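You operate a simulated robot arm through the tools that you are given. There is no shell and no other tool. Be economical: measure what you need, move in short steps, check, and stop when the job is done.

You run a simulated robot arm. Do the job below in one go: nothing can be reset, and whatever is moved stays where it is left.

JOB
Clear the tester: open its lever, sort the bobbin by the counter, put the weight back, reset the counter.
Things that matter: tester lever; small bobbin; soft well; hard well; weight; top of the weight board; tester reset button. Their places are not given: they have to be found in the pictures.

It is judged by the outcome, as a careful person would: the job done as asked, and still so three seconds after it is handed in. It fails if anything else is knocked over, pushed out of place, dropped, spilled or broken.

ROBOT AND FRAMES
A 7-joint arm with a two-finger parallel gripper, fixed in place. Base frame: the origin is at the foot of the arm, x ahead of it, y to its left, z up; the work surface is at about z = 830. Lengths are in mm, angles in degrees, forces in N, time in s.
With the tool pointing down near the work surface it reaches from about 240 to 680 mm from the base axis. Its first joint turns from -66.0 to 66.0 degrees. Payload 2.4 kg.
The TCP is the grasp point between the finger pads, 30 mm short of the fingertips. In the tool frame z runs along the fingers and y along their closing line. Largest opening 94 mm; finger width 28, thickness 10; the body of the gripper, 50 by 96 mm, starts 55 mm behind the TCP.
Orientation is told as [roll, pitch, yaw] about the base's x, y, z axes, in that order, counted from this pose: with the fingers straight down and closing along the base's y, the tool's x points along the base's -x, its y along +y and its z along -z.

CONTROLS
- The arm moves only by the tool servo_tool. Its argument "moves" is a list of rows, each an object (a shift or turn left out is 0, a gripper value left out holds the last) with "fingers": the finger opening in mm, from 0 to 94; "linear": the shift along the tool's x, y, z in units of 50 mm (1.0 is 50 mm), a list of three; "turn": the turn, a rotation vector about the tool's x, y, z in units of 5 degrees (1.0 is 5 degrees), a list of three. In form: [{"fingers": fingers, "linear": [tx, ty, tz], "turn": [wx, wy, wz]}, ...]. A call has 1 to 10 rows; each row shifts and turns the commanded pose from where the row before left it, along the tool's axes as they then stand. A call with a number of a shift or a turn outside -1 to 1 is refused whole. Each row takes 0.2 s and may step no farther than 50 mm and 8.6 degrees from the row before; otherwise, or with a gripper value out of range, the whole call is refused. A pose out of reach is approached as far as the arm can. The call stops where the force on the tool passes 70 N (or 10 N more than at its start, if that is more) or the arm is blocked; 0.2 s more then pass. Each finger travels about 153 mm/s and halts on what it meets, pressing with about 33 N; the grip force reading is that of the motor and also rises with nothing between the fingers. The clock runs only during rows and for 0.2 s after the last one: add rows that do not move to give the fingers time. It gives the time, the measured TCP pose, the force on the tool (base axes), the opening and the grip force at its end, in the units of the frame above (readings bear some noise).
- Cameras (640 x 400 px; columns grow to the right, rows downward): "scene" is fixed at [42.4, 477.7, 1440.8]; the picture's right is [-0.71, -0.71, 0.00], its down [-0.43, 0.43, -0.79] and it looks along [0.56, -0.56, -0.61] (base axes); focal length 340 px, centre (320, 200). "wrist" rides on the gripper at [76, 14, -103] in the tool frame; the picture's right is [-0.18, 0.98, 0.00], its down [-0.75, -0.14, -0.64] and it looks along [-0.63, -0.12, 0.77] (tool axes); focal length 243 px, centre (320, 200).
- capture(camera): a new picture of that camera. It takes no simulated time.
- pixel_to_xyz(camera, pixels): there is no depth. For up to 12 entries [column, row, z] of the newest picture of that camera ("zoom" is the newest enlarged one), the place [x, y] in the base frame at which the ray of that pixel passes the height z, good to about 2 mm. It takes no simulated time.
- zoom(camera, box): a new picture of the part [left, top, right, bottom] of that camera's present view, enlarged. It takes no simulated time.
- job_done(): hands the job in; it is judged then, once.

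Work in short steps. Measure before you move; look again where a grasp or a placing could have gone wrong, and mend it. You have 80 turns and 38 pictures in all, those below and enlarged ones among them. Open the gripper and draw the arm clear of the work before you hand the job in, unless the task says otherwise; then end with one line.

The tools are called as a command line: name --argument value ..., lists and objects as JSON in quotes. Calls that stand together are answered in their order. servo_tool: Moves the arm, as the interface text tells. Its arguments: {"type":"object","properties":{"moves":{"type":"array"}},"required":["moves"]} The other tools are called the same way: capture (camera) takes a picture; pixel_to_xyz (camera, pixels) gives the place at which the rays of pixels pass given heights; zoom (camera, box) takes an enlarged picture of a part of a camera's view; job_done () hands the job in.

At the start:

```text
t: 0.0
eef_pos: [443.5, -13.8, 1071.3]
ee_rot: [0.0, -0.1, 0.1]
force: [-0.3, 0.9, -0.6]
opening: 94.0
grasp_force: 0.1
```

scene: 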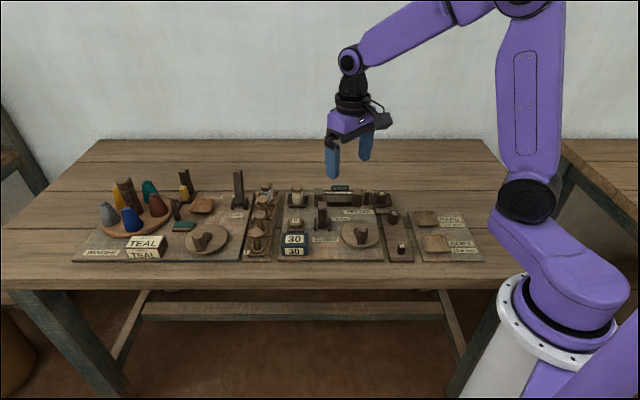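
wrist: 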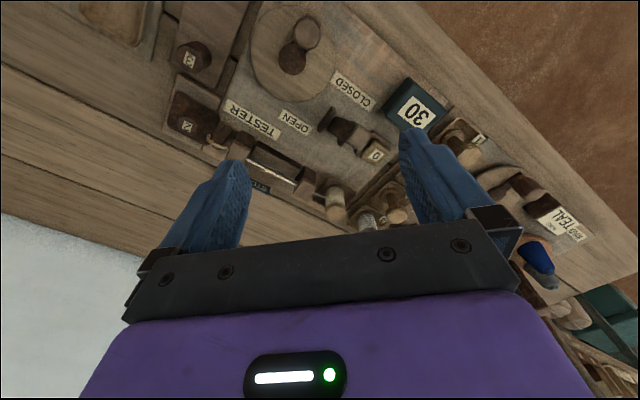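

The scene shows the tester in the middle (around 330,225). I zoom in on its parts to identify them.

zoom --camera "scene" --box '[240, 170, 400, 270]'

zoom --camera "scene" --box '[340, 170, 500, 270]'

zoom --camera "wrist" --box '[160, 0, 500, 212]'

```text
4.00 times, centred on (320, 220) of scene
```

zoom: 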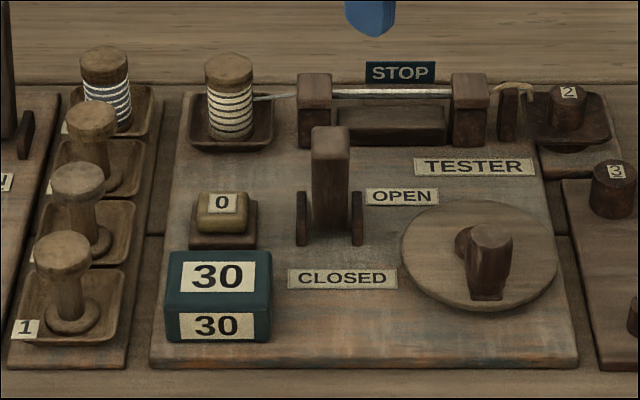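

```text
4.00 times, centred on (420, 220) of scene
```

zoom: 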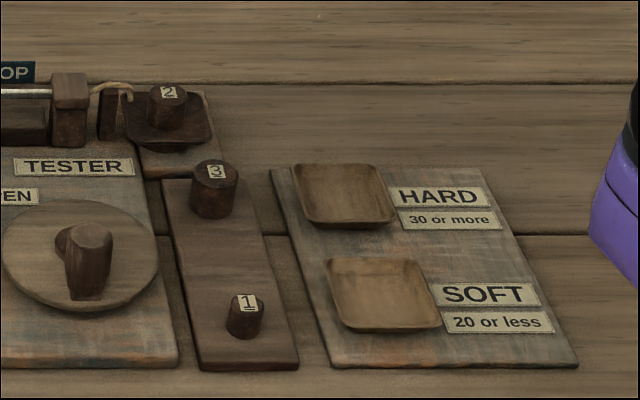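

```text
1.88 times, centred on (330, 106) of wrist
```

zoom: 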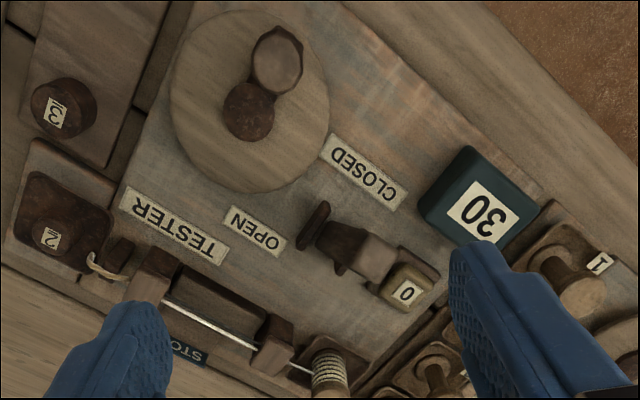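

The counter shows 30 and HARD is "30 or more", so the bobbin goes to HARD. Weight 2 sits in the hanging pan, and its board is the strip carrying 3 and 1. I now measure the places.

pixel_to_xyz --camera "scene" --pixels '[[322.5, 229, 845], [322.5, 202.5, 900], [298.5, 205, 845], [297.5, 185.5, 890], [295.5, 221, 860], [381.7, 193.5, 870], [393, 223, 840], [401.5, 254, 840], [426, 220, 840], [436, 244, 840], [300, 240, 860], [362, 232, 860]]'

pixel_to_xyz --camera "wrist" --pixels '[[335, 125, 845], [359, 138, 900], [335, 208, 845], [335, 208, 890], [376, 155, 860], [187, 127, 860], [190, 60, 860], [342, 77, 845], [353, 92, 845], [296, 120, 845]]'

```text
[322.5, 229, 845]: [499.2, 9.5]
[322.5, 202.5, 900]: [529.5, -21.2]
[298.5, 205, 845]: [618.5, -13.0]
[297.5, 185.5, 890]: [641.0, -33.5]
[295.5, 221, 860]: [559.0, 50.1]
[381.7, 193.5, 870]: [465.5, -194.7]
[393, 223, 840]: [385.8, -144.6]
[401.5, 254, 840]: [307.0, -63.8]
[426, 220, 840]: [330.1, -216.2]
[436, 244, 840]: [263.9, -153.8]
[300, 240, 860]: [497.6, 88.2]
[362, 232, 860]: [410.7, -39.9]
```

```text
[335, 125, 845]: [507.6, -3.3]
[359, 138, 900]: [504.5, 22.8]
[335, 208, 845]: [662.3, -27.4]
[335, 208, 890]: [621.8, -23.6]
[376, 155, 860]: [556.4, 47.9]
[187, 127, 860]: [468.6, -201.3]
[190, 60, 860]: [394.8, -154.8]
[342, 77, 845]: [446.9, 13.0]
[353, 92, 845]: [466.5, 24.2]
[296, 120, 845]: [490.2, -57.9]
```

The lever's tip seems to lean toward CLOSED (front). I draw the arm back by 100 mm to get a better wrist view of the tester.

servo_tool --moves '[{"linear": [1, 0, 0]}, {"linear": [1, 0, 0]}, {"linear": [0.6, 0, 0]}, {}]'

capture --camera "wrist"

zoom --camera "wrist" --box '[160, 40, 480, 240]'

zoom --camera "scene" --box '[280, 180, 360, 230]'

```text
t: 1.0
eef_pos: [313.1, -14.4, 1073.4]
ee_rot: [0.1, 0.0, 0.0]
force: [-0.6, -0.4, 0.1]
opening: 93.9
grasp_force: 0.0
```

```text
32 pictures are left
```

wrist: 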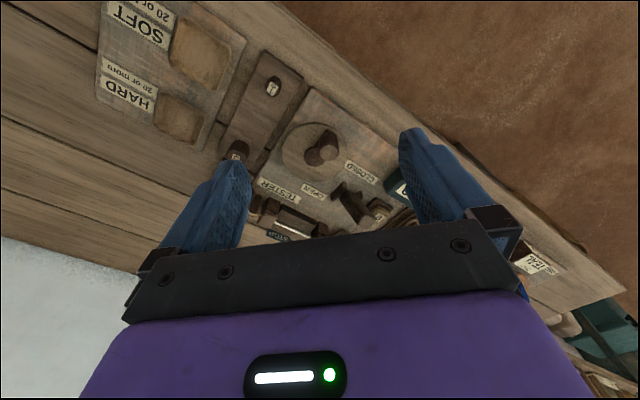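

```text
2.00 times, centred on (320, 140) of wrist
```

zoom: 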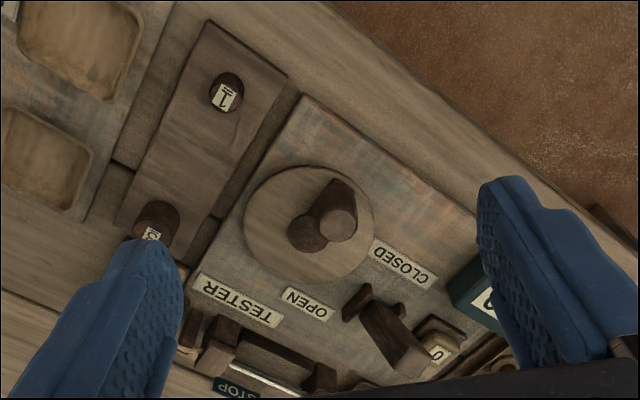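

```text
8.00 times, centred on (320, 205) of scene
```

zoom: 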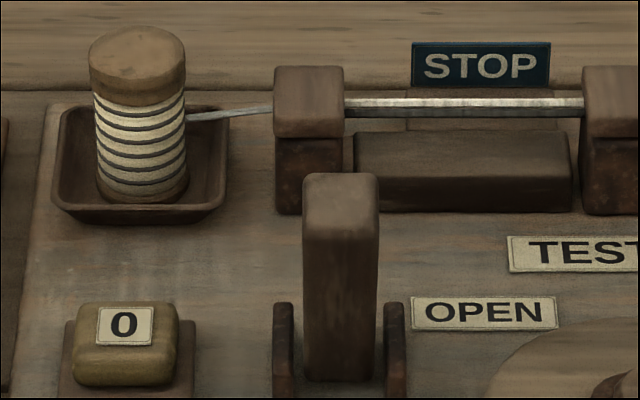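

The lever's tip appears in the wrist view at about (365,221) with its foot at (350,192). I triangulate the lever with both cameras.

pixel_to_xyz --camera "wrist" --pixels '[[366, 221, 880], [366, 221, 920], [366, 221, 950], [350, 192, 845], [314, 191, 840], [361, 172, 840], [238, 150, 880], [273, 87, 870]]'

pixel_to_xyz --camera "scene" --pixels '[[322.5, 204, 880], [322.5, 204, 920], [322.5, 204, 950], [322.5, 228, 845], [315.5, 227, 840], [329, 227, 840], [340.5, 219, 840], [325.5, 239.5, 840], [394, 212.5, 870], [401.7, 245, 870]]'

```text
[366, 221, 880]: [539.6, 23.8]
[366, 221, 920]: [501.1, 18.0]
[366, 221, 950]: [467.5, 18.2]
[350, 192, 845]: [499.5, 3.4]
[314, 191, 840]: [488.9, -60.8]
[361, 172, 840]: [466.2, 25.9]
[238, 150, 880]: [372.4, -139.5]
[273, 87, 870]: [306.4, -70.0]
```

```text
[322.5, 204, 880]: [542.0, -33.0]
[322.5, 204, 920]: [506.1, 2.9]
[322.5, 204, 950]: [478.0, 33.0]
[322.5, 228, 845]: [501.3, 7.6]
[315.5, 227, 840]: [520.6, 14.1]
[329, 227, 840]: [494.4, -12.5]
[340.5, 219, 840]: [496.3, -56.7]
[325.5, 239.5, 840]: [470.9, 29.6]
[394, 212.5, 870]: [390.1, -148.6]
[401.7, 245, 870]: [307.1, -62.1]
```

The lever pivots near (506,2) and its tip is near (492,15,930), leaning to the front (direction (-0.71,0.71)), so it must be pushed to the back. I first turn the tool to yaw +45 and close the fingers.

servo_tool --moves '[{"fingers": 0, "turn": [0, 0, -1]}, {"turn": [0, 0, -1]}, {"turn": [0, 0, -1]}, {"turn": [0, 0, -1]}, {"turn": [0, 0, -1]}, {"turn": [0, 0, -1]}, {"turn": [0, 0, -1]}, {"turn": [0, 0, -1]}, {"turn": [0, 0, -1]}, {}]'

```text
t: 3.2
eef_pos: [314.1, -15.7, 1072.0]
ee_rot: [0.0, 0.0, 45.1]
force: [0.2, -0.6, 0.2]
opening: 0.0
grasp_force: 33.1
```

Yaw is 45 now. I move to (464,43) in front of the lever, staying high, then look from the wrist.

servo_tool --moves '[{"linear": [-0.7375, -0.323, 0]}, {"linear": [-0.7375, -0.323, 0]}, {"linear": [-0.7375, -0.323, 0]}, {"linear": [-0.7375, -0.323, 0]}, {"linear": [0, 0, 0.9]}, {}]'

capture --camera "wrist"

zoom --camera "scene" --box '[240, 150, 400, 250]'

```text
t: 4.6
eef_pos: [463.9, 44.5, 1026.9]
ee_rot: [0.0, 0.0, 45.1]
force: [0.4, 0.5, 0.4]
opening: 0.0
grasp_force: 32.6
```

```text
29 pictures are left
```

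wrist: 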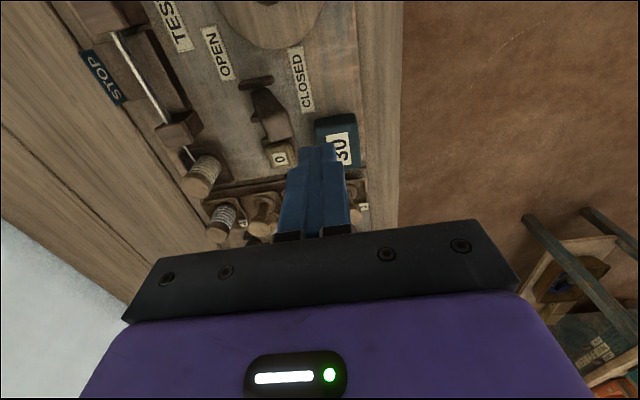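

```text
4.00 times, centred on (320, 200) of scene
```

zoom: 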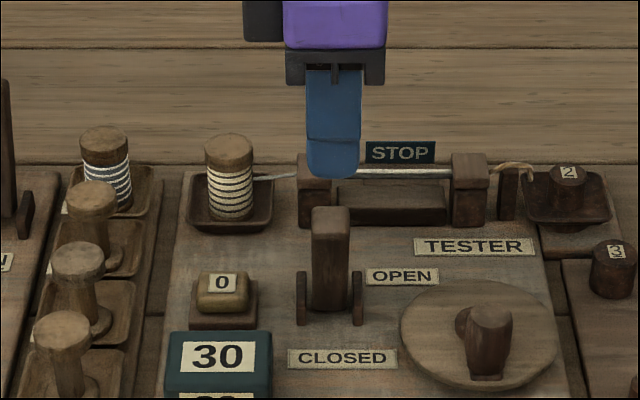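

I refine the lever tip using this wrist view (tip around (277,127)), plus bobbin, rack and button positions.

pixel_to_xyz --camera "wrist" --pixels '[[277, 127, 915], [277, 127, 930], [258, 90, 850], [279, 158, 860], [208, 165, 890], [208, 165, 900], [193, 188, 850], [180, 130, 870], [335, 130, 890], [255, 80, 850], [283, 143, 860]]'

pixel_to_xyz --camera "scene" --pixels '[[322.5, 204, 915], [322.5, 204, 930], [297.5, 186, 890], [297.5, 186, 900], [298.5, 203, 850], [295.5, 221, 860], [300, 260, 840]]'

zoom --camera "wrist" --box '[160, 50, 400, 200]'

```text
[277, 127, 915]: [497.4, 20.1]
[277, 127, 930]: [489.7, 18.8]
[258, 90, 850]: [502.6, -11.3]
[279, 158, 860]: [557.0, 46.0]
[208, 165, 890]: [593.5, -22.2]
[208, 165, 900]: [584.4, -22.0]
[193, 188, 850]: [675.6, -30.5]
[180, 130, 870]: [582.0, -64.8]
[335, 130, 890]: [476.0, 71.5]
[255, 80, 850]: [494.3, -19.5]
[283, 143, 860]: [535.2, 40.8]
```

```text
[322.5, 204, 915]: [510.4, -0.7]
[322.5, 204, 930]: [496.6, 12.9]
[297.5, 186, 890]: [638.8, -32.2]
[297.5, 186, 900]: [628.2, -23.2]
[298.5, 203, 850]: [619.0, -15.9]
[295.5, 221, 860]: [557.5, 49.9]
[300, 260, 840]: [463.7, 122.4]
```

```text
2.67 times, centred on (280, 125) of wrist
```

zoom: 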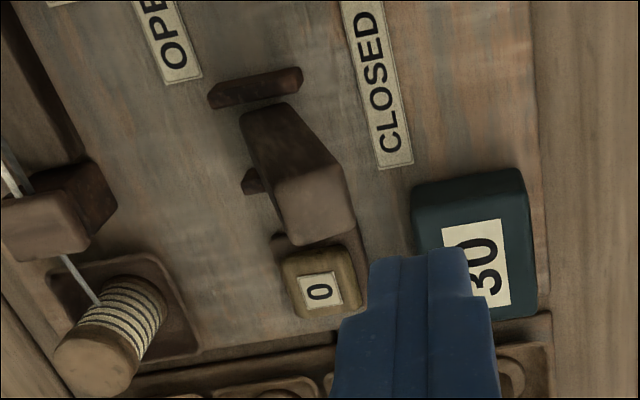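

The lever leans to the front, tip near (490,18,935), and the tool is aligned with it. I lower the fingertips to z≈905 in front of it.

servo_tool --moves '[{"linear": [0.05, 0, 0.6]}, {"linear": [0, 0, 0.6]}, {"linear": [0, 0, 0.62]}, {}]'

zoom --camera "scene" --box '[260, 170, 388, 250]'

```text
t: 5.6
eef_pos: [461.2, 41.9, 935.4]
ee_rot: [-0.1, 0.0, 44.9]
force: [-0.4, 0.1, -0.9]
opening: 0.0
grasp_force: 33.1
```

```text
5.00 times, centred on (324, 210) of scene
```

zoom: 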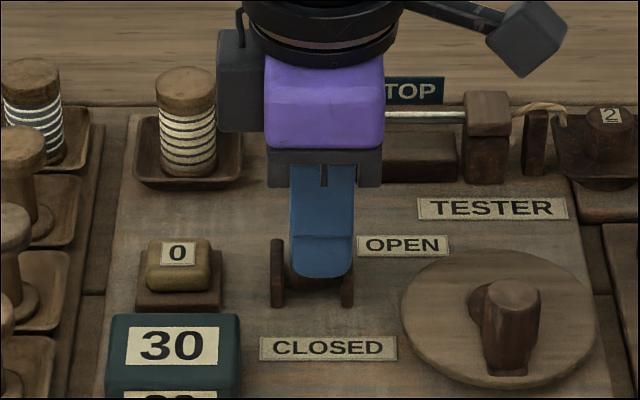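

The fingers stand in front of the lever, aligned with it. I now push toward the back in small steps.

servo_tool --moves '[{"linear": [0, -0.12, 0]}, {"linear": [0, -0.12, 0]}, {"linear": [0, -0.12, 0]}, {"linear": [0, -0.12, 0]}, {"linear": [0, -0.12, 0]}, {"linear": [0, -0.12, 0]}, {"linear": [0, -0.12, 0]}, {}]'

```text
t: 7.4
eef_pos: [493.2, 11.4, 939.3]
ee_rot: [-0.3, -0.4, 45.0]
force: [-12.7, -3.4, 61.0]
opening: 0.0
grasp_force: 33.7
```

An upward force of 61 N appeared, so something is under the fingertips. I look before going on.

zoom --camera "scene" --box '[260, 170, 388, 250]'

zoom --camera "wrist" --box '[160, 50, 400, 200]'

```text
5.00 times, centred on (324, 210) of scene
```

zoom: 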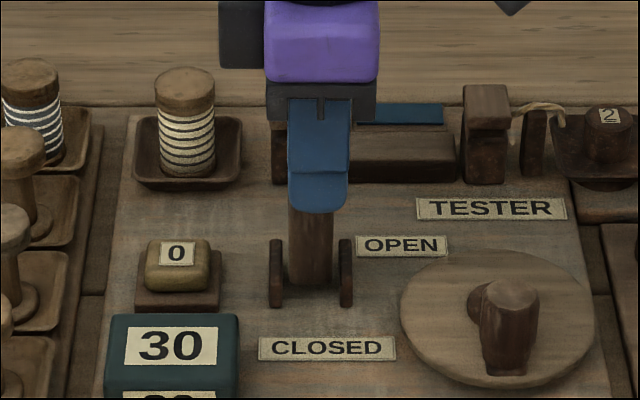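

```text
2.67 times, centred on (280, 125) of wrist
```

zoom: 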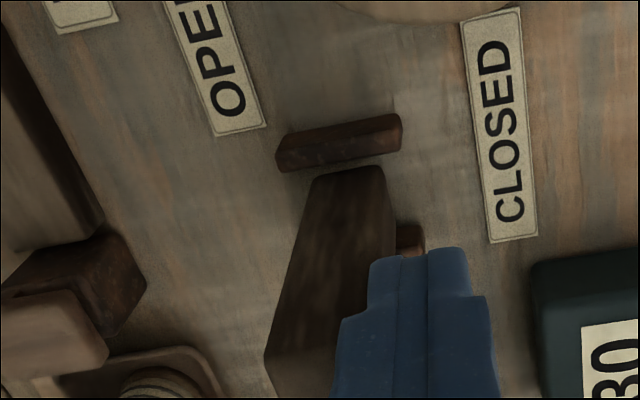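

The lever is now over to the back against its stop, the thread is gone from between the posts and the STOP sign has folded down. I back off to the front and rise.

servo_tool --moves '[{"linear": [0, 0.2, 0]}, {"linear": [0, 0.4, -0.3]}, {"linear": [0, 0.2, -0.8]}, {"linear": [0, 0, -1]}, {"linear": [1, 0, -1]}, {}]'

zoom --camera "scene" --box '[240, 150, 400, 250]'

zoom --camera "wrist" --box '[100, 20, 420, 220]'

```text
refused: row 5 steps farther than a row can; nothing moved
```

```text
4.00 times, centred on (320, 200) of scene
```

zoom: 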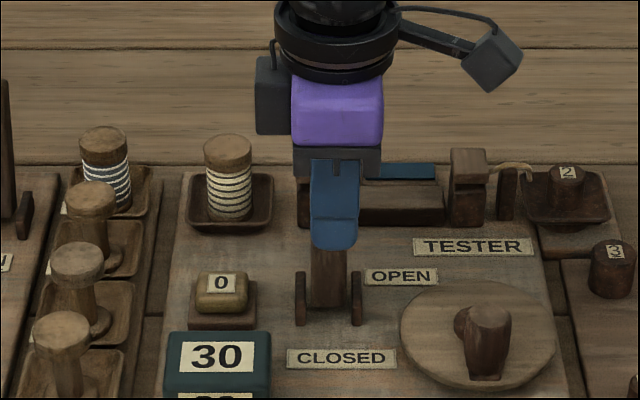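

```text
2.00 times, centred on (260, 120) of wrist
```

zoom: 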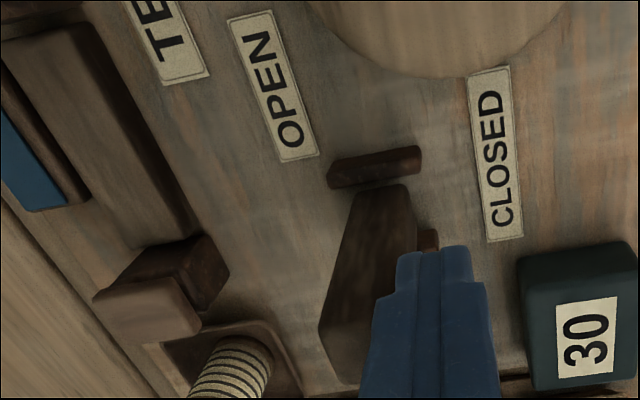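

The last row was too long and the move was refused. I repeat it with a shorter one; 26 or fewer pictures remain, so I look only afterwards.

servo_tool --moves '[{"linear": [0, 0.2, 0]}, {"linear": [0, 0.4, -0.3]}, {"linear": [0, 0.2, -0.8]}, {"linear": [0, 0, -0.9]}, {"linear": [0.3, 0, -0.9]}, {}]'

zoom --camera "scene" --box '[240, 150, 400, 250]'

capture --camera "wrist"

```text
t: 8.8
eef_pos: [452.7, 29.3, 1081.0]
ee_rot: [0.0, 0.1, 45.0]
force: [-0.1, -0.7, -0.8]
opening: 0.1
grasp_force: 32.9
```

```text
4.00 times, centred on (320, 200) of scene
```

zoom: 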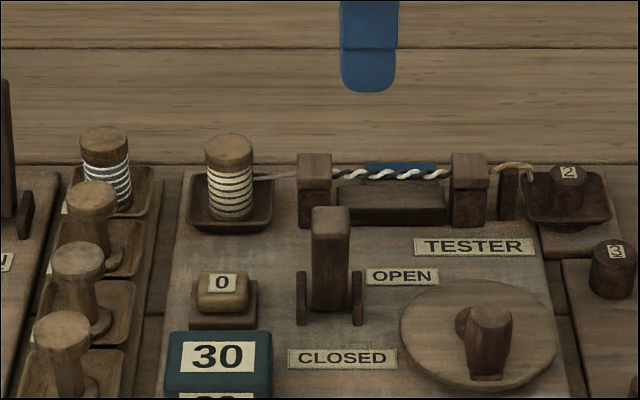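

```text
20 pictures are left
```

wrist: 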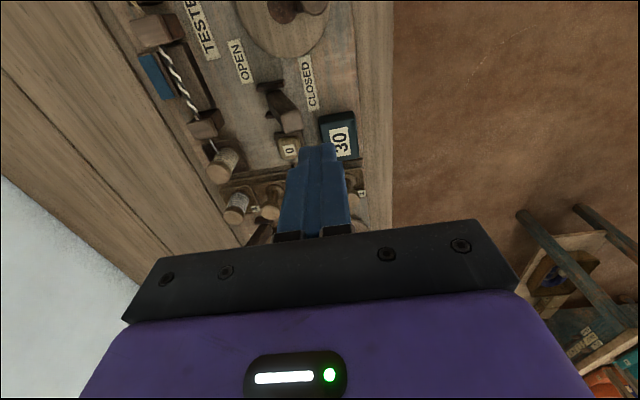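

The lever has sprung back to its forward lean after I let go, and the thread between the posts looks different (twisted). I zoom on it for detail.

zoom --camera "scene" --box '[290, 180, 378, 235]'

zoom --camera "wrist" --box '[120, 20, 360, 170]'

```text
7.27 times, centred on (334, 208) of scene
```

zoom: 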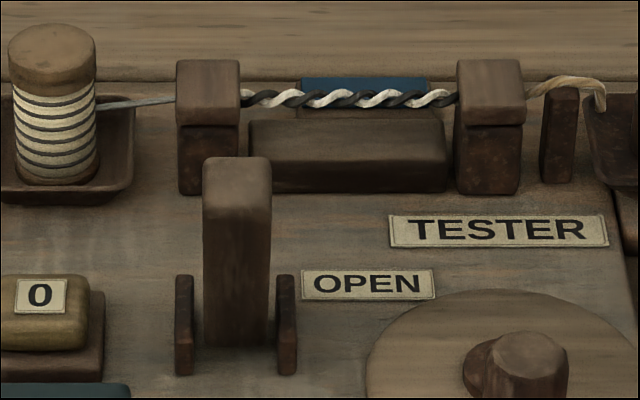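

```text
2.67 times, centred on (240, 95) of wrist
```

zoom: 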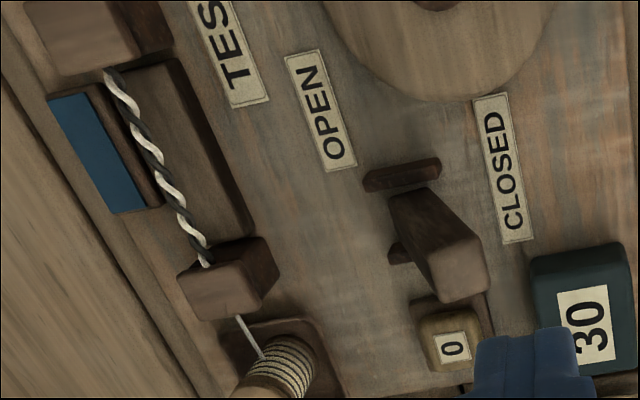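

Lever sprang back to CLOSED, so it wasn't carried past its detent. I try again, lower on the lever and reading forces in stages.

servo_tool --moves '[{"linear": [-0.368, 0.03, 0.4]}, {"linear": [0, 0, 0.9]}, {"linear": [0, 0, 0.9]}, {"linear": [0, 0, 0.92]}, {}, {"linear": [0, -0.15, 0]}, {"linear": [0, -0.15, 0]}, {"linear": [0, -0.15, 0]}, {}]'

servo_tool --moves '[{"linear": [0, -0.1, 0]}, {}]'

servo_tool --moves '[{"linear": [0, -0.1, 0]}, {}]'

servo_tool --moves '[{"linear": [0, -0.1, 0]}, {}]'

```text
t: 10.8
eef_pos: [481.4, 27.2, 925.5]
ee_rot: [0.0, -0.1, 45.0]
force: [-1.0, -0.3, -0.1]
opening: 0.1
grasp_force: 33.5
```

```text
t: 11.4
eef_pos: [483.5, 24.4, 924.4]
ee_rot: [0.0, 0.1, 44.9]
force: [0.3, -0.4, 0.2]
opening: 0.0
grasp_force: 33.0
```

```text
t: 12.0
eef_pos: [488.5, 21.0, 925.1]
ee_rot: [0.0, 0.0, 44.9]
force: [-0.4, -0.8, 0.1]
opening: 0.1
grasp_force: 33.2
```

```text
t: 12.6
eef_pos: [491.5, 16.9, 924.8]
ee_rot: [0.0, -0.1, 45.0]
force: [-0.4, -0.4, -0.7]
opening: 0.0
grasp_force: 33.0
```

No force yet at f≈21 from the pivot. I continue in 5 mm steps.

servo_tool --moves '[{"linear": [0, -0.1, 0]}, {}]'

servo_tool --moves '[{"linear": [0, -0.1, 0]}, {}]'

zoom --camera "wrist" --box '[160, 50, 400, 200]'

```text
t: 13.2
eef_pos: [495.7, 13.1, 924.6]
ee_rot: [0.0, 0.0, 45.0]
force: [0.9, 0.4, 0.0]
opening: 0.0
grasp_force: 32.7
```

```text
t: 13.8
eef_pos: [498.6, 8.5, 924.4]
ee_rot: [0.0, -0.1, 44.9]
force: [0.4, -0.5, 0.0]
opening: 0.0
grasp_force: 33.2
```

```text
2.67 times, centred on (280, 125) of wrist
```

zoom: 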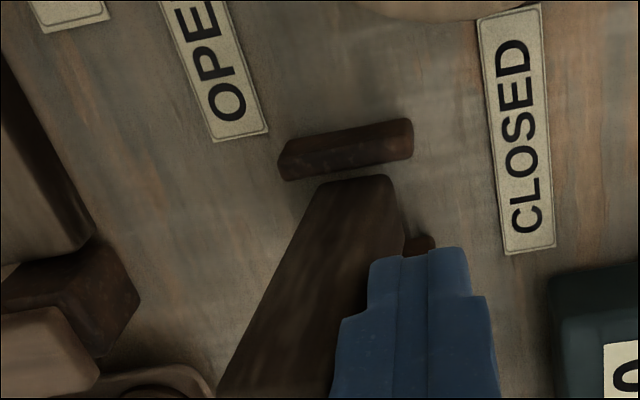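

The lever swings freely and now leans back. I keep pushing until it meets its stop.

servo_tool --moves '[{"linear": [0, -0.1, 0]}, {}]'

servo_tool --moves '[{"linear": [0, -0.1, 0]}, {}]'

servo_tool --moves '[{"linear": [0, -0.1, 0]}, {}]'

zoom --camera "scene" --box '[260, 170, 388, 250]'

```text
t: 14.4
eef_pos: [502.7, 5.5, 925.5]
ee_rot: [0.0, 0.0, 45.0]
force: [0.1, 0.3, -0.3]
opening: 0.2
grasp_force: 32.9
```

```text
t: 15.0
eef_pos: [506.2, 2.6, 925.4]
ee_rot: [0.0, -0.1, 45.0]
force: [-0.1, -0.8, 0.0]
opening: 0.0
grasp_force: 33.1
```

```text
t: 15.6
eef_pos: [508.6, -0.5, 925.2]
ee_rot: [0.0, 0.0, 44.9]
force: [-0.6, 0.1, 0.0]
opening: 0.0
grasp_force: 33.1
```

```text
5.00 times, centred on (324, 210) of scene
```

zoom: 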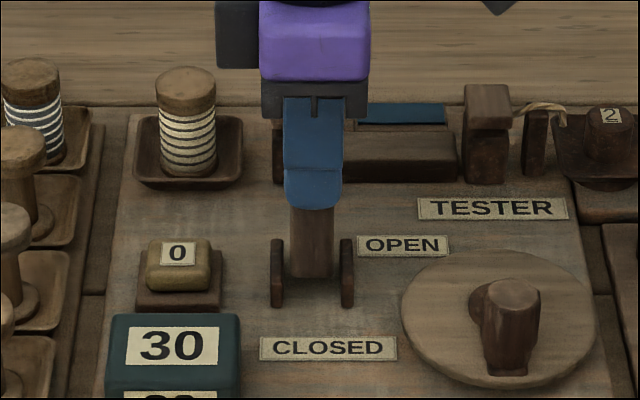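

Still no stop; lever leans back about 28°. The posts are ~100 mm behind the pivot, so I push further in small steps.

servo_tool --moves '[{"linear": [0, -0.1, 0]}, {}]'

servo_tool --moves '[{"linear": [0, -0.1, 0]}, {}]'

servo_tool --moves '[{"linear": [0, -0.1, 0]}, {}]'

```text
t: 16.2
eef_pos: [511.3, -2.1, 925.6]
ee_rot: [0.2, 0.1, 45.2]
force: [-10.9, 11.3, 10.1]
opening: 0.0
grasp_force: 33.2
```

```text
t: 16.8
eef_pos: [511.9, -3.1, 925.0]
ee_rot: [0.6, 0.4, 45.2]
force: [-29.6, 30.2, 16.5]
opening: 0.0
grasp_force: 32.2
```

```text
t: 17.4
eef_pos: [512.8, -3.6, 924.2]
ee_rot: [1.1, 0.8, 45.5]
force: [-42.5, 39.6, 25.7]
opening: 0.0
grasp_force: 33.5
```

The lever is now at its stop (force rising, no motion). I back off slowly to the front, rise, and check whether it stays.

servo_tool --moves '[{"linear": [0, 0.3, 0]}, {"linear": [0, 0.4, 0]}, {"linear": [0, 0.4, -0.5]}, {"linear": [0, 0, -0.9]}, {"linear": [0, 0, -0.9]}, {"linear": [0, 0, -0.9]}, {}]'

zoom --camera "scene" --box '[260, 170, 420, 270]'

```text
t: 19.0
eef_pos: [480.4, 27.5, 1085.8]
ee_rot: [0.1, 0.0, 45.0]
force: [-0.6, 0.6, 0.0]
opening: 0.0
grasp_force: 32.8
```

```text
4.00 times, centred on (340, 220) of scene
```

zoom: 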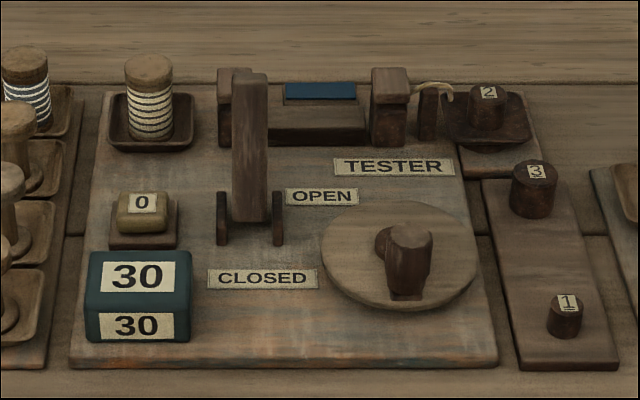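

The lever now stays OPEN, and the thread is free. Next the bobbin near (622,-17): I move above it with the fingers at 60 mm and look.

servo_tool --moves '[{"fingers": 60, "linear": [-0.343, -0.658, 0]}, {"linear": [-0.343, -0.658, 0]}, {"linear": [-0.343, -0.658, 0.3]}, {"linear": [-0.343, -0.658, 0.3]}, {"linear": [0, 0, 0.5]}, {}]'

capture --camera "wrist"

```text
t: 20.4
eef_pos: [622.8, -15.2, 1030.7]
ee_rot: [0.0, -0.1, 45.0]
force: [0.5, -0.3, -0.6]
opening: 60.0
grasp_force: 0.0
```

```text
14 pictures are left
```

wrist: 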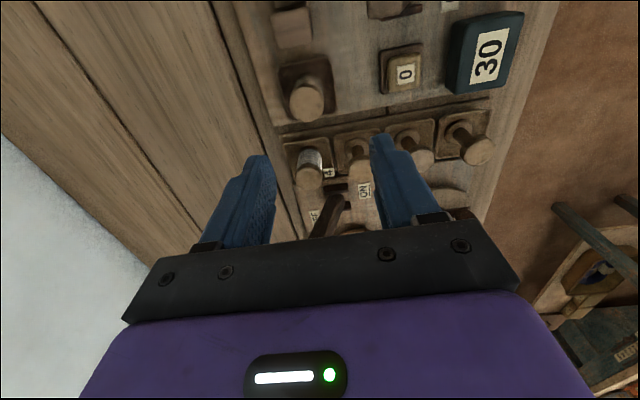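

The bobbin's top is at (306,103) here; I triangulate it with the scene camera.

pixel_to_xyz --camera "wrist" --pixels '[[306, 103, 890], [306, 103, 905], [306, 103, 920], [302, 75, 848], [311, 175, 905], [358, 150, 905], [404, 72, 860], [292, 22, 900]]'

pixel_to_xyz --camera "scene" --pixels '[[297, 185, 890], [297, 185, 905], [297, 185, 920], [297.5, 203, 848]]'

```text
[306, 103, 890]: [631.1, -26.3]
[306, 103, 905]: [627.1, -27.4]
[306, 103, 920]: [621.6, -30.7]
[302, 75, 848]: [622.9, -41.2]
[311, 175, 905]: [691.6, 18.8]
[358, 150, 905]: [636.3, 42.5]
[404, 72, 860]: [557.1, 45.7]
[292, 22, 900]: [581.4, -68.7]
```

```text
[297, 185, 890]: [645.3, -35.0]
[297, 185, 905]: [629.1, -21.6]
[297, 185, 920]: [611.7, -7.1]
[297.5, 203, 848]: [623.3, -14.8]
```

The bobbin top is at about (629,-26,902). I shift there and descend to TCP z≈884.

servo_tool --moves '[{"linear": [0.065, -0.24, 0]}, {"linear": [0, 0, 0.8]}, {"linear": [0, 0, 0.8]}, {}]'

capture --camera "wrist"

```text
t: 21.4
eef_pos: [629.0, -28.4, 950.7]
ee_rot: [-0.1, 0.1, 45.0]
force: [0.3, 0.2, 0.8]
opening: 59.9
grasp_force: 0.1
```

```text
13 pictures are left
```

wrist: 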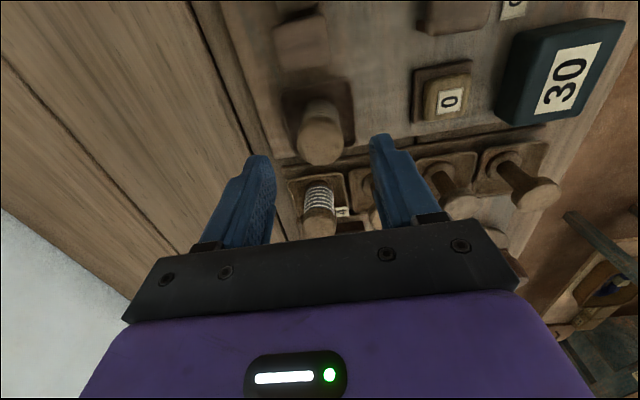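

pixel_to_xyz --camera "wrist" --pixels '[[320, 142, 902], [325, 110, 850], [306, 148, 902], [340, 140, 902], [320, 228, 902], [290, 90, 840], [355, 135, 845]]'

```text
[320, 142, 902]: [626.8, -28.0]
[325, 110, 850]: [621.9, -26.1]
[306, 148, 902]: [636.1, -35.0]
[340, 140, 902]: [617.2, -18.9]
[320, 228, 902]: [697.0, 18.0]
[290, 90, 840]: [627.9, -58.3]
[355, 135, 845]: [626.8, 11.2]
```

The bobbin centre is at (626,-27), within 3 mm of the tool. I descend and close on it.

servo_tool --moves '[{"linear": [0.03, 0.05, 0.4]}, {"linear": [0, 0, 0.5]}, {"linear": [0, 0, 0.42]}, {}, {"fingers": 0}, {}, {}, {}]'

```text
t: 23.2
eef_pos: [626.8, -27.1, 884.3]
ee_rot: [0.0, -0.1, 45.0]
force: [-0.1, -0.3, -0.7]
opening: 34.3
grasp_force: 32.8
```

The fingers hold something 34 mm wide. I lift straight up and look.

servo_tool --moves '[{"linear": [0, 0, -0.4]}, {"linear": [0, 0, -0.8]}, {"linear": [0, 0, -0.9]}, {"linear": [0, 0, -0.9]}, {}]'

capture --camera "scene"

```text
t: 24.4
eef_pos: [625.8, -26.5, 1035.2]
ee_rot: [-0.1, 0.0, 45.0]
force: [0.8, 1.1, 0.2]
opening: 33.8
grasp_force: 32.8
```

```text
12 pictures are left
```

scene: 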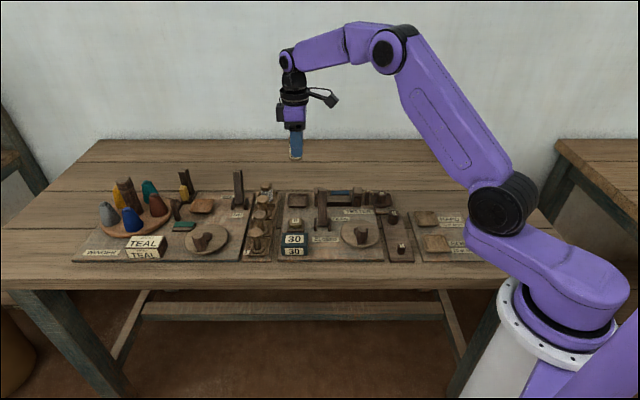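

The bobbin's tray is empty and it's held in the gripper. I carry it at height to above the HARD well near (330,-216).

servo_tool --moves '[{"linear": [0.858, 0.188, 0]}, {"linear": [0.858, 0.188, 0]}, {"linear": [0.858, 0.188, 0]}, {"linear": [0.858, 0.188, 0]}, {"linear": [0.858, 0.188, 0]}, {"linear": [0.858, 0.188, 0]}, {"linear": [0.858, 0.188, 0]}, {"linear": [0.858, 0.188, 0]}, {}]'

capture --camera "wrist"

zoom --camera "scene" --box '[340, 150, 500, 250]'

```text
t: 26.4
eef_pos: [330.3, -216.0, 1033.7]
ee_rot: [0.1, 0.0, 45.0]
force: [-0.2, 0.4, -0.4]
opening: 34.0
grasp_force: 33.3
```

```text
11 pictures are left
```

wrist: 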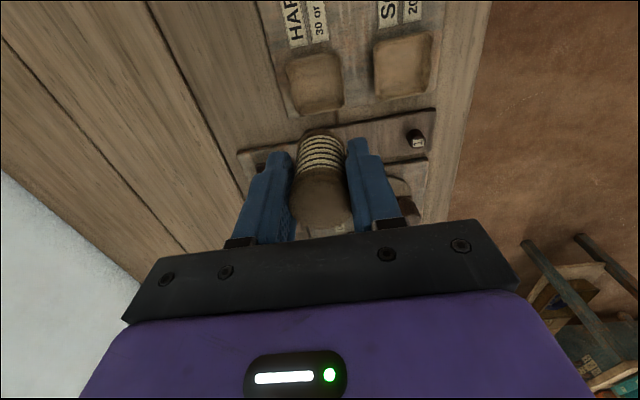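

```text
4.00 times, centred on (420, 200) of scene
```

zoom: 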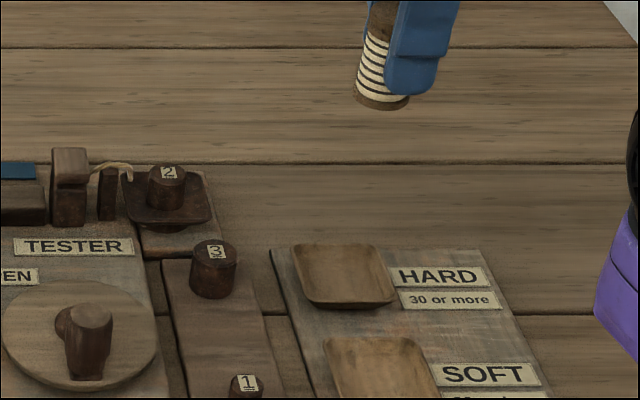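

The well's centre in the scene is at zoom (343,275)→(425.7,218.7). I measure well and bobbin bottom (zoom (381,100)→(435.3,175)).

pixel_to_xyz --camera "scene" --pixels '[[425.7, 218.7, 840], [412.5, 211.5, 845], [433.5, 211, 845], [439, 225, 845], [416.5, 227, 845], [435.3, 175, 998], [435.3, 175, 990]]'

pixel_to_xyz --camera "wrist" --pixels '[[314, 84, 840], [289, 60, 845], [337, 53, 845], [344, 105, 845], [299, 115, 845], [320, 205, 1053], [320, 205, 1045], [321, 135, 1000]]'

```text
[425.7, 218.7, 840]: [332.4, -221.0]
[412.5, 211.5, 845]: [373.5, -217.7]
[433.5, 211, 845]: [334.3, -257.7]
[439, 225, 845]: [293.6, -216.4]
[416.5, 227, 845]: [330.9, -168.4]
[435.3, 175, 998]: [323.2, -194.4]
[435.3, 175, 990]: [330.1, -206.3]
```

```text
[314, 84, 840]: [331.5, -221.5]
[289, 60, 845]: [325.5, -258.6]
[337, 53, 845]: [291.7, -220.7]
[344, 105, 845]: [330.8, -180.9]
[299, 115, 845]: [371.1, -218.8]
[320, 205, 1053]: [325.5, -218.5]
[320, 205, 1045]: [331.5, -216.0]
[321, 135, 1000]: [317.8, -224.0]
```

Well centre is (332,-219), bobbin in line within 3 mm. I descend to TCP z≈892, then feel for the floor.

servo_tool --moves '[{"linear": [0.01, -0.07, 0.5]}, {"linear": [0, 0, 0.8]}, {"linear": [0, 0, 0.8]}, {"linear": [0, 0, 0.5]}, {"linear": [0, 0, 0.2]}, {}]'

servo_tool --moves '[{"linear": [0, 0, 0.08]}, {}]'

servo_tool --moves '[{"linear": [0, 0, 0.06]}, {}]'

```text
t: 27.8
eef_pos: [332.7, -218.4, 892.9]
ee_rot: [0.0, 0.1, 45.0]
force: [-0.3, -0.6, -0.6]
opening: 33.9
grasp_force: 33.1
```

```text
t: 28.4
eef_pos: [332.5, -219.1, 888.9]
ee_rot: [-0.1, 0.0, 45.0]
force: [-0.3, 1.1, -0.4]
opening: 33.3
grasp_force: 32.8
```

```text
t: 29.0
eef_pos: [332.2, -218.9, 887.0]
ee_rot: [0.0, 0.0, 45.1]
force: [0.2, -0.5, -0.5]
opening: 33.6
grasp_force: 33.1
```

No contact yet at 887; I go on in 2 mm steps.

servo_tool --moves '[{"linear": [0, 0, 0.05]}, {}]'

servo_tool --moves '[{"linear": [0, 0, 0.04]}, {}]'

servo_tool --moves '[{"linear": [0, 0, 0.04]}, {}]'

```text
t: 29.6
eef_pos: [333.0, -219.4, 883.9]
ee_rot: [0.0, 0.1, 45.0]
force: [0.6, 0.0, 0.2]
opening: 33.6
grasp_force: 32.6
```

```text
t: 30.2
eef_pos: [333.2, -218.0, 882.4]
ee_rot: [0.0, 0.0, 45.0]
force: [-0.4, -1.8, -0.5]
opening: 33.5
grasp_force: 33.2
```

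```text
t: 30.8
eef_pos: [331.8, -217.6, 879.8]
ee_rot: [-0.1, -0.1, 45.0]
force: [-0.6, -0.3, 0.3]
opening: 33.4
grasp_force: 33.0
```

Still free at 880, so this board is lower than the tester's. I keep feeling downward.

servo_tool --moves '[{"linear": [0, 0, 0.04]}, {}]'

servo_tool --moves '[{"linear": [0, 0, 0.04]}, {}]'

servo_tool --moves '[{"linear": [0, 0, 0.04]}, {}]'

zoom --camera "scene" --box '[390, 180, 470, 230]'

```text
t: 31.4
eef_pos: [331.8, -218.4, 880.1]
ee_rot: [0.0, -0.1, 44.8]
force: [-1.9, -2.0, 1.3]
opening: 33.2
grasp_force: 33.1
```

```text
t: 32.0
eef_pos: [333.5, -218.6, 877.6]
ee_rot: [-0.2, 0.0, 45.0]
force: [-1.2, 0.8, 26.8]
opening: 33.2
grasp_force: 33.2
```

```text
t: 32.6
eef_pos: [332.6, -218.7, 874.1]
ee_rot: [-0.1, 0.0, 45.0]
force: [4.7, 4.3, 29.0]
opening: 33.0
grasp_force: 33.0
```

```text
8.00 times, centred on (430, 205) of scene
```

zoom: 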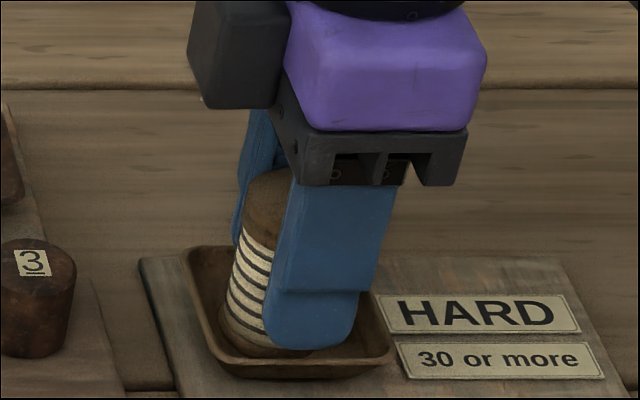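

The bobbin touches the floor of the HARD well (29 N, upright). I ease up, open slightly to 46, and rise.

servo_tool --moves '[{"linear": [0, 0, -0.05]}, {"fingers": 44}, {}, {"linear": [0, 0, -0.3]}, {"fingers": 60, "linear": [0, 0, -0.6]}, {"linear": [0, 0, -0.8]}, {"linear": [0, 0, -0.8]}, {"linear": [0, 0, -0.5]}, {}]'

zoom --camera "scene" --box '[340, 160, 500, 260]'

```text
t: 34.6
eef_pos: [333.4, -218.9, 1028.0]
ee_rot: [0.0, 0.0, 44.9]
force: [0.3, -0.5, -0.2]
opening: 60.0
grasp_force: 0.1
```

```text
4.00 times, centred on (420, 210) of scene
```

zoom: 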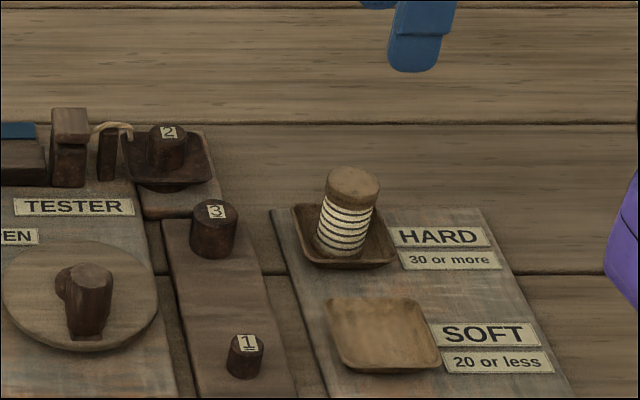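

The bobbin stands in the HARD well. Now to weight 2 in the pan near (466,-197): I move above it and look.

servo_tool --moves '[{"linear": [-0.726, -0.519, 0]}, {"linear": [-0.726, -0.519, 0]}, {"linear": [-0.726, -0.519, 0]}, {"linear": [0, 0, 0.5]}, {}]'

capture --camera "wrist"

```text
t: 35.8
eef_pos: [465.0, -198.4, 1001.9]
ee_rot: [0.0, -0.1, 45.0]
force: [-0.3, 0.5, -0.7]
opening: 60.1
grasp_force: 0.2
```

```text
7 pictures are left
```

wrist: 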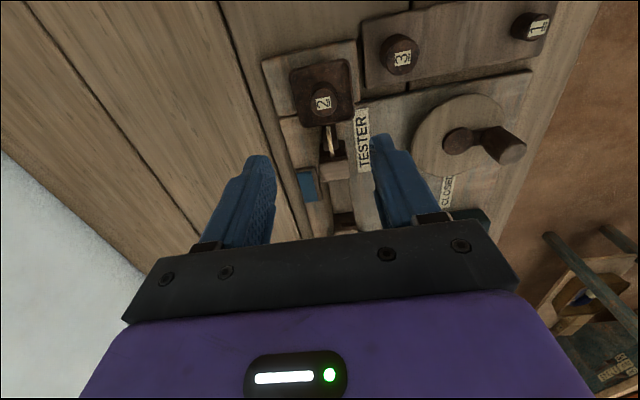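

Weight 2's top is at (323,99), weights 3 at (402,52) and 1 at (533,26). I triangulate them.

pixel_to_xyz --camera "wrist" --pixels '[[323, 101, 860], [323, 101, 870], [323, 101, 880], [309, 101, 870], [337, 101, 870], [402, 55, 860], [402, 55, 870], [533, 27, 860], [366, 45, 835], [322, 88, 845], [392, 88, 835]]'

pixel_to_xyz --camera "scene" --pixels '[[381.8, 193, 860], [381.8, 193, 870], [381.8, 193, 880], [393.5, 213, 860], [393.5, 213, 870], [401.7, 246, 860], [381.5, 201, 845]]'

```text
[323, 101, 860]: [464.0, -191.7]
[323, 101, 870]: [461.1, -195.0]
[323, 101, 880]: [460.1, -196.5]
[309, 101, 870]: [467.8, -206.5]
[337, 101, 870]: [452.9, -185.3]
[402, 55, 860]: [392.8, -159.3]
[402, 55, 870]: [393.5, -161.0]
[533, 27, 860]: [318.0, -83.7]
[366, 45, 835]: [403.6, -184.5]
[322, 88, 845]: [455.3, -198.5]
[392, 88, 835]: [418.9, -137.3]
```

```text
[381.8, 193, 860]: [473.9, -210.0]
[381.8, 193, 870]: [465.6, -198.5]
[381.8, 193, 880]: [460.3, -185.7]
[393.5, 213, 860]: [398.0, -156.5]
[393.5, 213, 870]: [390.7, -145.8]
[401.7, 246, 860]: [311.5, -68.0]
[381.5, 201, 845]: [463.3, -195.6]
```

Weight 2 is at about (463,-195), top z≈872, in a pan whose rim is wide. I set the fingers to 44, and descend so the tips reach z≈857.

servo_tool --moves '[{"fingers": 44, "linear": [-0.02, 0.076, 0.4]}, {"linear": [0, 0, 0.8]}, {"linear": [0, 0, 0.7]}, {"linear": [0, 0, 0.28]}, {}]'

zoom --camera "scene" --box '[340, 165, 420, 215]'

```text
t: 37.0
eef_pos: [463.9, -194.5, 892.4]
ee_rot: [0.0, 0.0, 45.0]
force: [-0.3, 0.1, 0.8]
opening: 44.0
grasp_force: 0.0
```

```text
8.00 times, centred on (380, 190) of scene
```

zoom: 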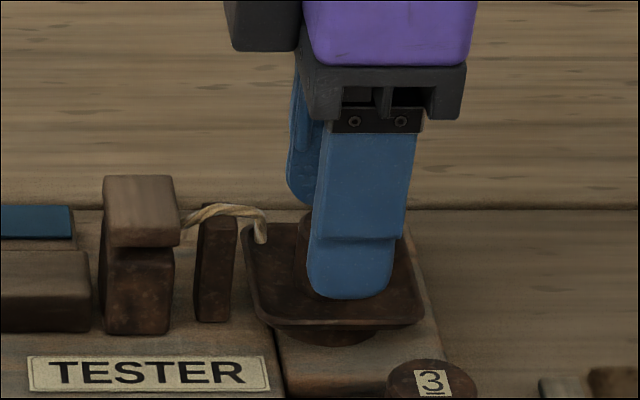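

The fingers straddle the weight but sit ~4 mm to its right. I shift, go 5 mm lower and close.

servo_tool --moves '[{"linear": [-0.08, 0, 0]}, {"linear": [0, 0, 0.1]}, {}, {"fingers": 0}, {}, {}]'

```text
t: 38.4
eef_pos: [464.3, -190.1, 887.5]
ee_rot: [0.0, 0.0, 45.1]
force: [0.2, -0.5, -0.6]
opening: 25.9
grasp_force: 33.3
```

Gripped at 25.9 mm, matching the weight. I lift.

servo_tool --moves '[{"linear": [0, 0, -0.2]}, {"linear": [0, 0, -0.4]}, {"linear": [0, 0, -0.7]}, {"linear": [0, 0, -0.7]}, {}]'

capture --camera "wrist"

```text
t: 39.6
eef_pos: [464.1, -189.5, 988.0]
ee_rot: [-0.1, 0.1, 44.9]
force: [0.5, 0.5, -1.2]
opening: 25.7
grasp_force: 33.1
```

```text
5 pictures are left
```

wrist: 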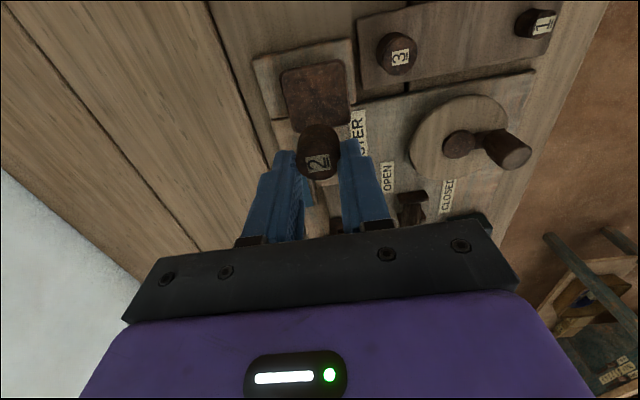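

Weight 2 is held and the pan is empty. I measure the held weight's offset and the board spots again from this view.

pixel_to_xyz --camera "wrist" --pixels '[[318, 158, 972], [399, 56, 857], [397, 66, 836], [541, 24, 850], [532, 30, 836], [360, 18, 835], [366, 88, 835], [552, 40, 835], [562, 2, 835], [465, 46, 836]]'

pixel_to_xyz --camera "scene" --pixels '[[397.5, 232, 836], [393.5, 219, 836], [401.5, 252, 836], [391.5, 238, 836], [408, 238, 836], [380.5, 215.5, 836], [390, 262.5, 830], [414, 261.5, 830]]'

```text
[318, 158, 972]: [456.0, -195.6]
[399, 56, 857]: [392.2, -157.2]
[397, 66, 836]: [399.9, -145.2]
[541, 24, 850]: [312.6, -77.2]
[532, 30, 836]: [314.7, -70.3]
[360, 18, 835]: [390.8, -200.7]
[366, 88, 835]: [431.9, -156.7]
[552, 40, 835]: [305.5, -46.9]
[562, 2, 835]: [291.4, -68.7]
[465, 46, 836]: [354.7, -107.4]
```

```text
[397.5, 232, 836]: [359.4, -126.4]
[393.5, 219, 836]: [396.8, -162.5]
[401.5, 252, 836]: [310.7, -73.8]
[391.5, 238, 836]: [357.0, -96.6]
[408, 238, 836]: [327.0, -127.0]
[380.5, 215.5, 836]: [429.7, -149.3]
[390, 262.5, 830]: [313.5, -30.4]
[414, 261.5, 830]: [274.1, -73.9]
```

Weights 3 and 1 sit at (394,-157) and (313,-75), so the free middle of the board is about (354,-116). I carry weight 2 there and lower to TCP z≈885.

servo_tool --moves '[{"linear": [0.135, 0.856, 0]}, {"linear": [0.135, 0.856, 0]}, {"linear": [0.135, 0.856, 0]}, {}, {"linear": [0, 0, 0.7]}, {"linear": [0, 0, 0.7]}, {"linear": [0, 0, 0.6]}, {}]'

zoom --camera "scene" --box '[340, 180, 452, 250]'

```text
t: 41.4
eef_pos: [360.2, -113.4, 885.9]
ee_rot: [-0.1, -0.1, 45.0]
force: [0.1, 0.4, -0.7]
opening: 25.5
grasp_force: 32.7
```

```text
5.71 times, centred on (396, 215) of scene
```

zoom: 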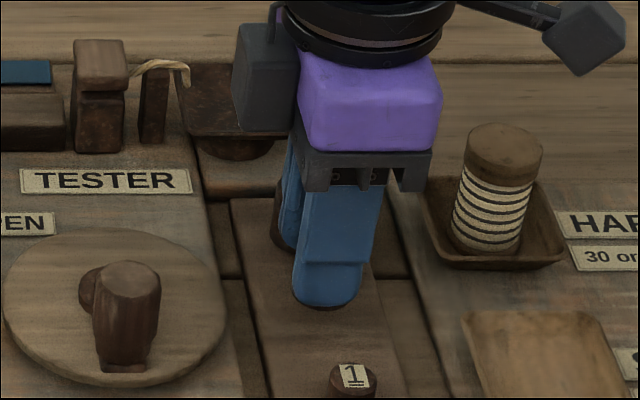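

Good alignment in the middle of the board. I lower step by step until contact.

servo_tool --moves '[{"linear": [0, 0, 0.08]}, {}]'

servo_tool --moves '[{"linear": [0, 0, 0.05]}, {}]'

servo_tool --moves '[{"linear": [0, 0, 0.05]}, {}]'

servo_tool --moves '[{"linear": [0, 0, 0.04]}, {}]'

```text
t: 42.0
eef_pos: [360.1, -113.9, 883.7]
ee_rot: [-0.1, 0.0, 45.0]
force: [-0.1, 0.0, -1.6]
opening: 25.8
grasp_force: 32.8
```

```text
t: 42.6
eef_pos: [359.1, -114.8, 882.1]
ee_rot: [0.1, 0.0, 45.0]
force: [0.0, 0.4, -1.6]
opening: 25.4
grasp_force: 32.7
```

```text
t: 43.2
eef_pos: [359.1, -113.8, 879.3]
ee_rot: [0.0, 0.0, 44.8]
force: [-0.1, -0.3, -0.6]
opening: 25.6
grasp_force: 33.0
```

```text
t: 43.8
eef_pos: [360.0, -114.6, 876.6]
ee_rot: [-0.1, 0.0, 45.1]
force: [0.3, -0.3, -1.0]
opening: 25.5
grasp_force: 33.2
```

No contact yet at 877; I continue in 2 mm steps.

servo_tool --moves '[{"linear": [0, 0, 0.04]}, {}]'

servo_tool --moves '[{"linear": [0, 0, 0.04]}, {}]'

servo_tool --moves '[{"linear": [0, 0, 0.04]}, {}]'

```text
t: 44.4
eef_pos: [359.5, -114.1, 874.9]
ee_rot: [0.1, -0.1, 45.0]
force: [-0.2, 0.8, -0.4]
opening: 25.6
grasp_force: 33.0
```

```text
t: 45.0
eef_pos: [359.7, -113.9, 872.3]
ee_rot: [0.0, 0.0, 45.0]
force: [-1.0, 0.0, 3.2]
opening: 25.7
grasp_force: 33.2
```

```text
t: 45.6
eef_pos: [361.1, -114.9, 869.5]
ee_rot: [0.0, 0.0, 45.0]
force: [-0.4, 1.7, 17.8]
opening: 25.7
grasp_force: 33.0
```

Contact at about 871. I ease off, open to 44 and rise straight up.

servo_tool --moves '[{"linear": [0, 0, -0.03]}, {"fingers": 44}, {}, {"linear": [0, 0, -0.3]}, {"linear": [0, 0, -0.8]}, {"linear": [0, 0, -0.9]}, {"linear": [0, 0, -0.9]}, {"linear": [0, 0, -0.9]}, {}]'

zoom --camera "scene" --box '[270, 170, 430, 270]'

```text
t: 47.6
eef_pos: [360.4, -114.1, 1063.0]
ee_rot: [-0.1, -0.1, 44.9]
force: [-0.5, -0.4, 0.2]
opening: 44.2
grasp_force: 0.0
```

```text
4.00 times, centred on (350, 220) of scene
```

zoom: 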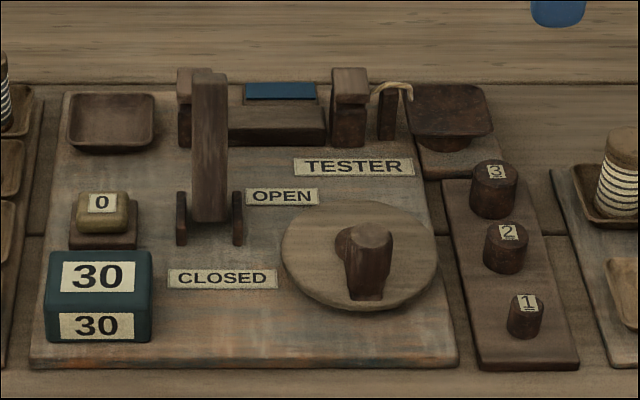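

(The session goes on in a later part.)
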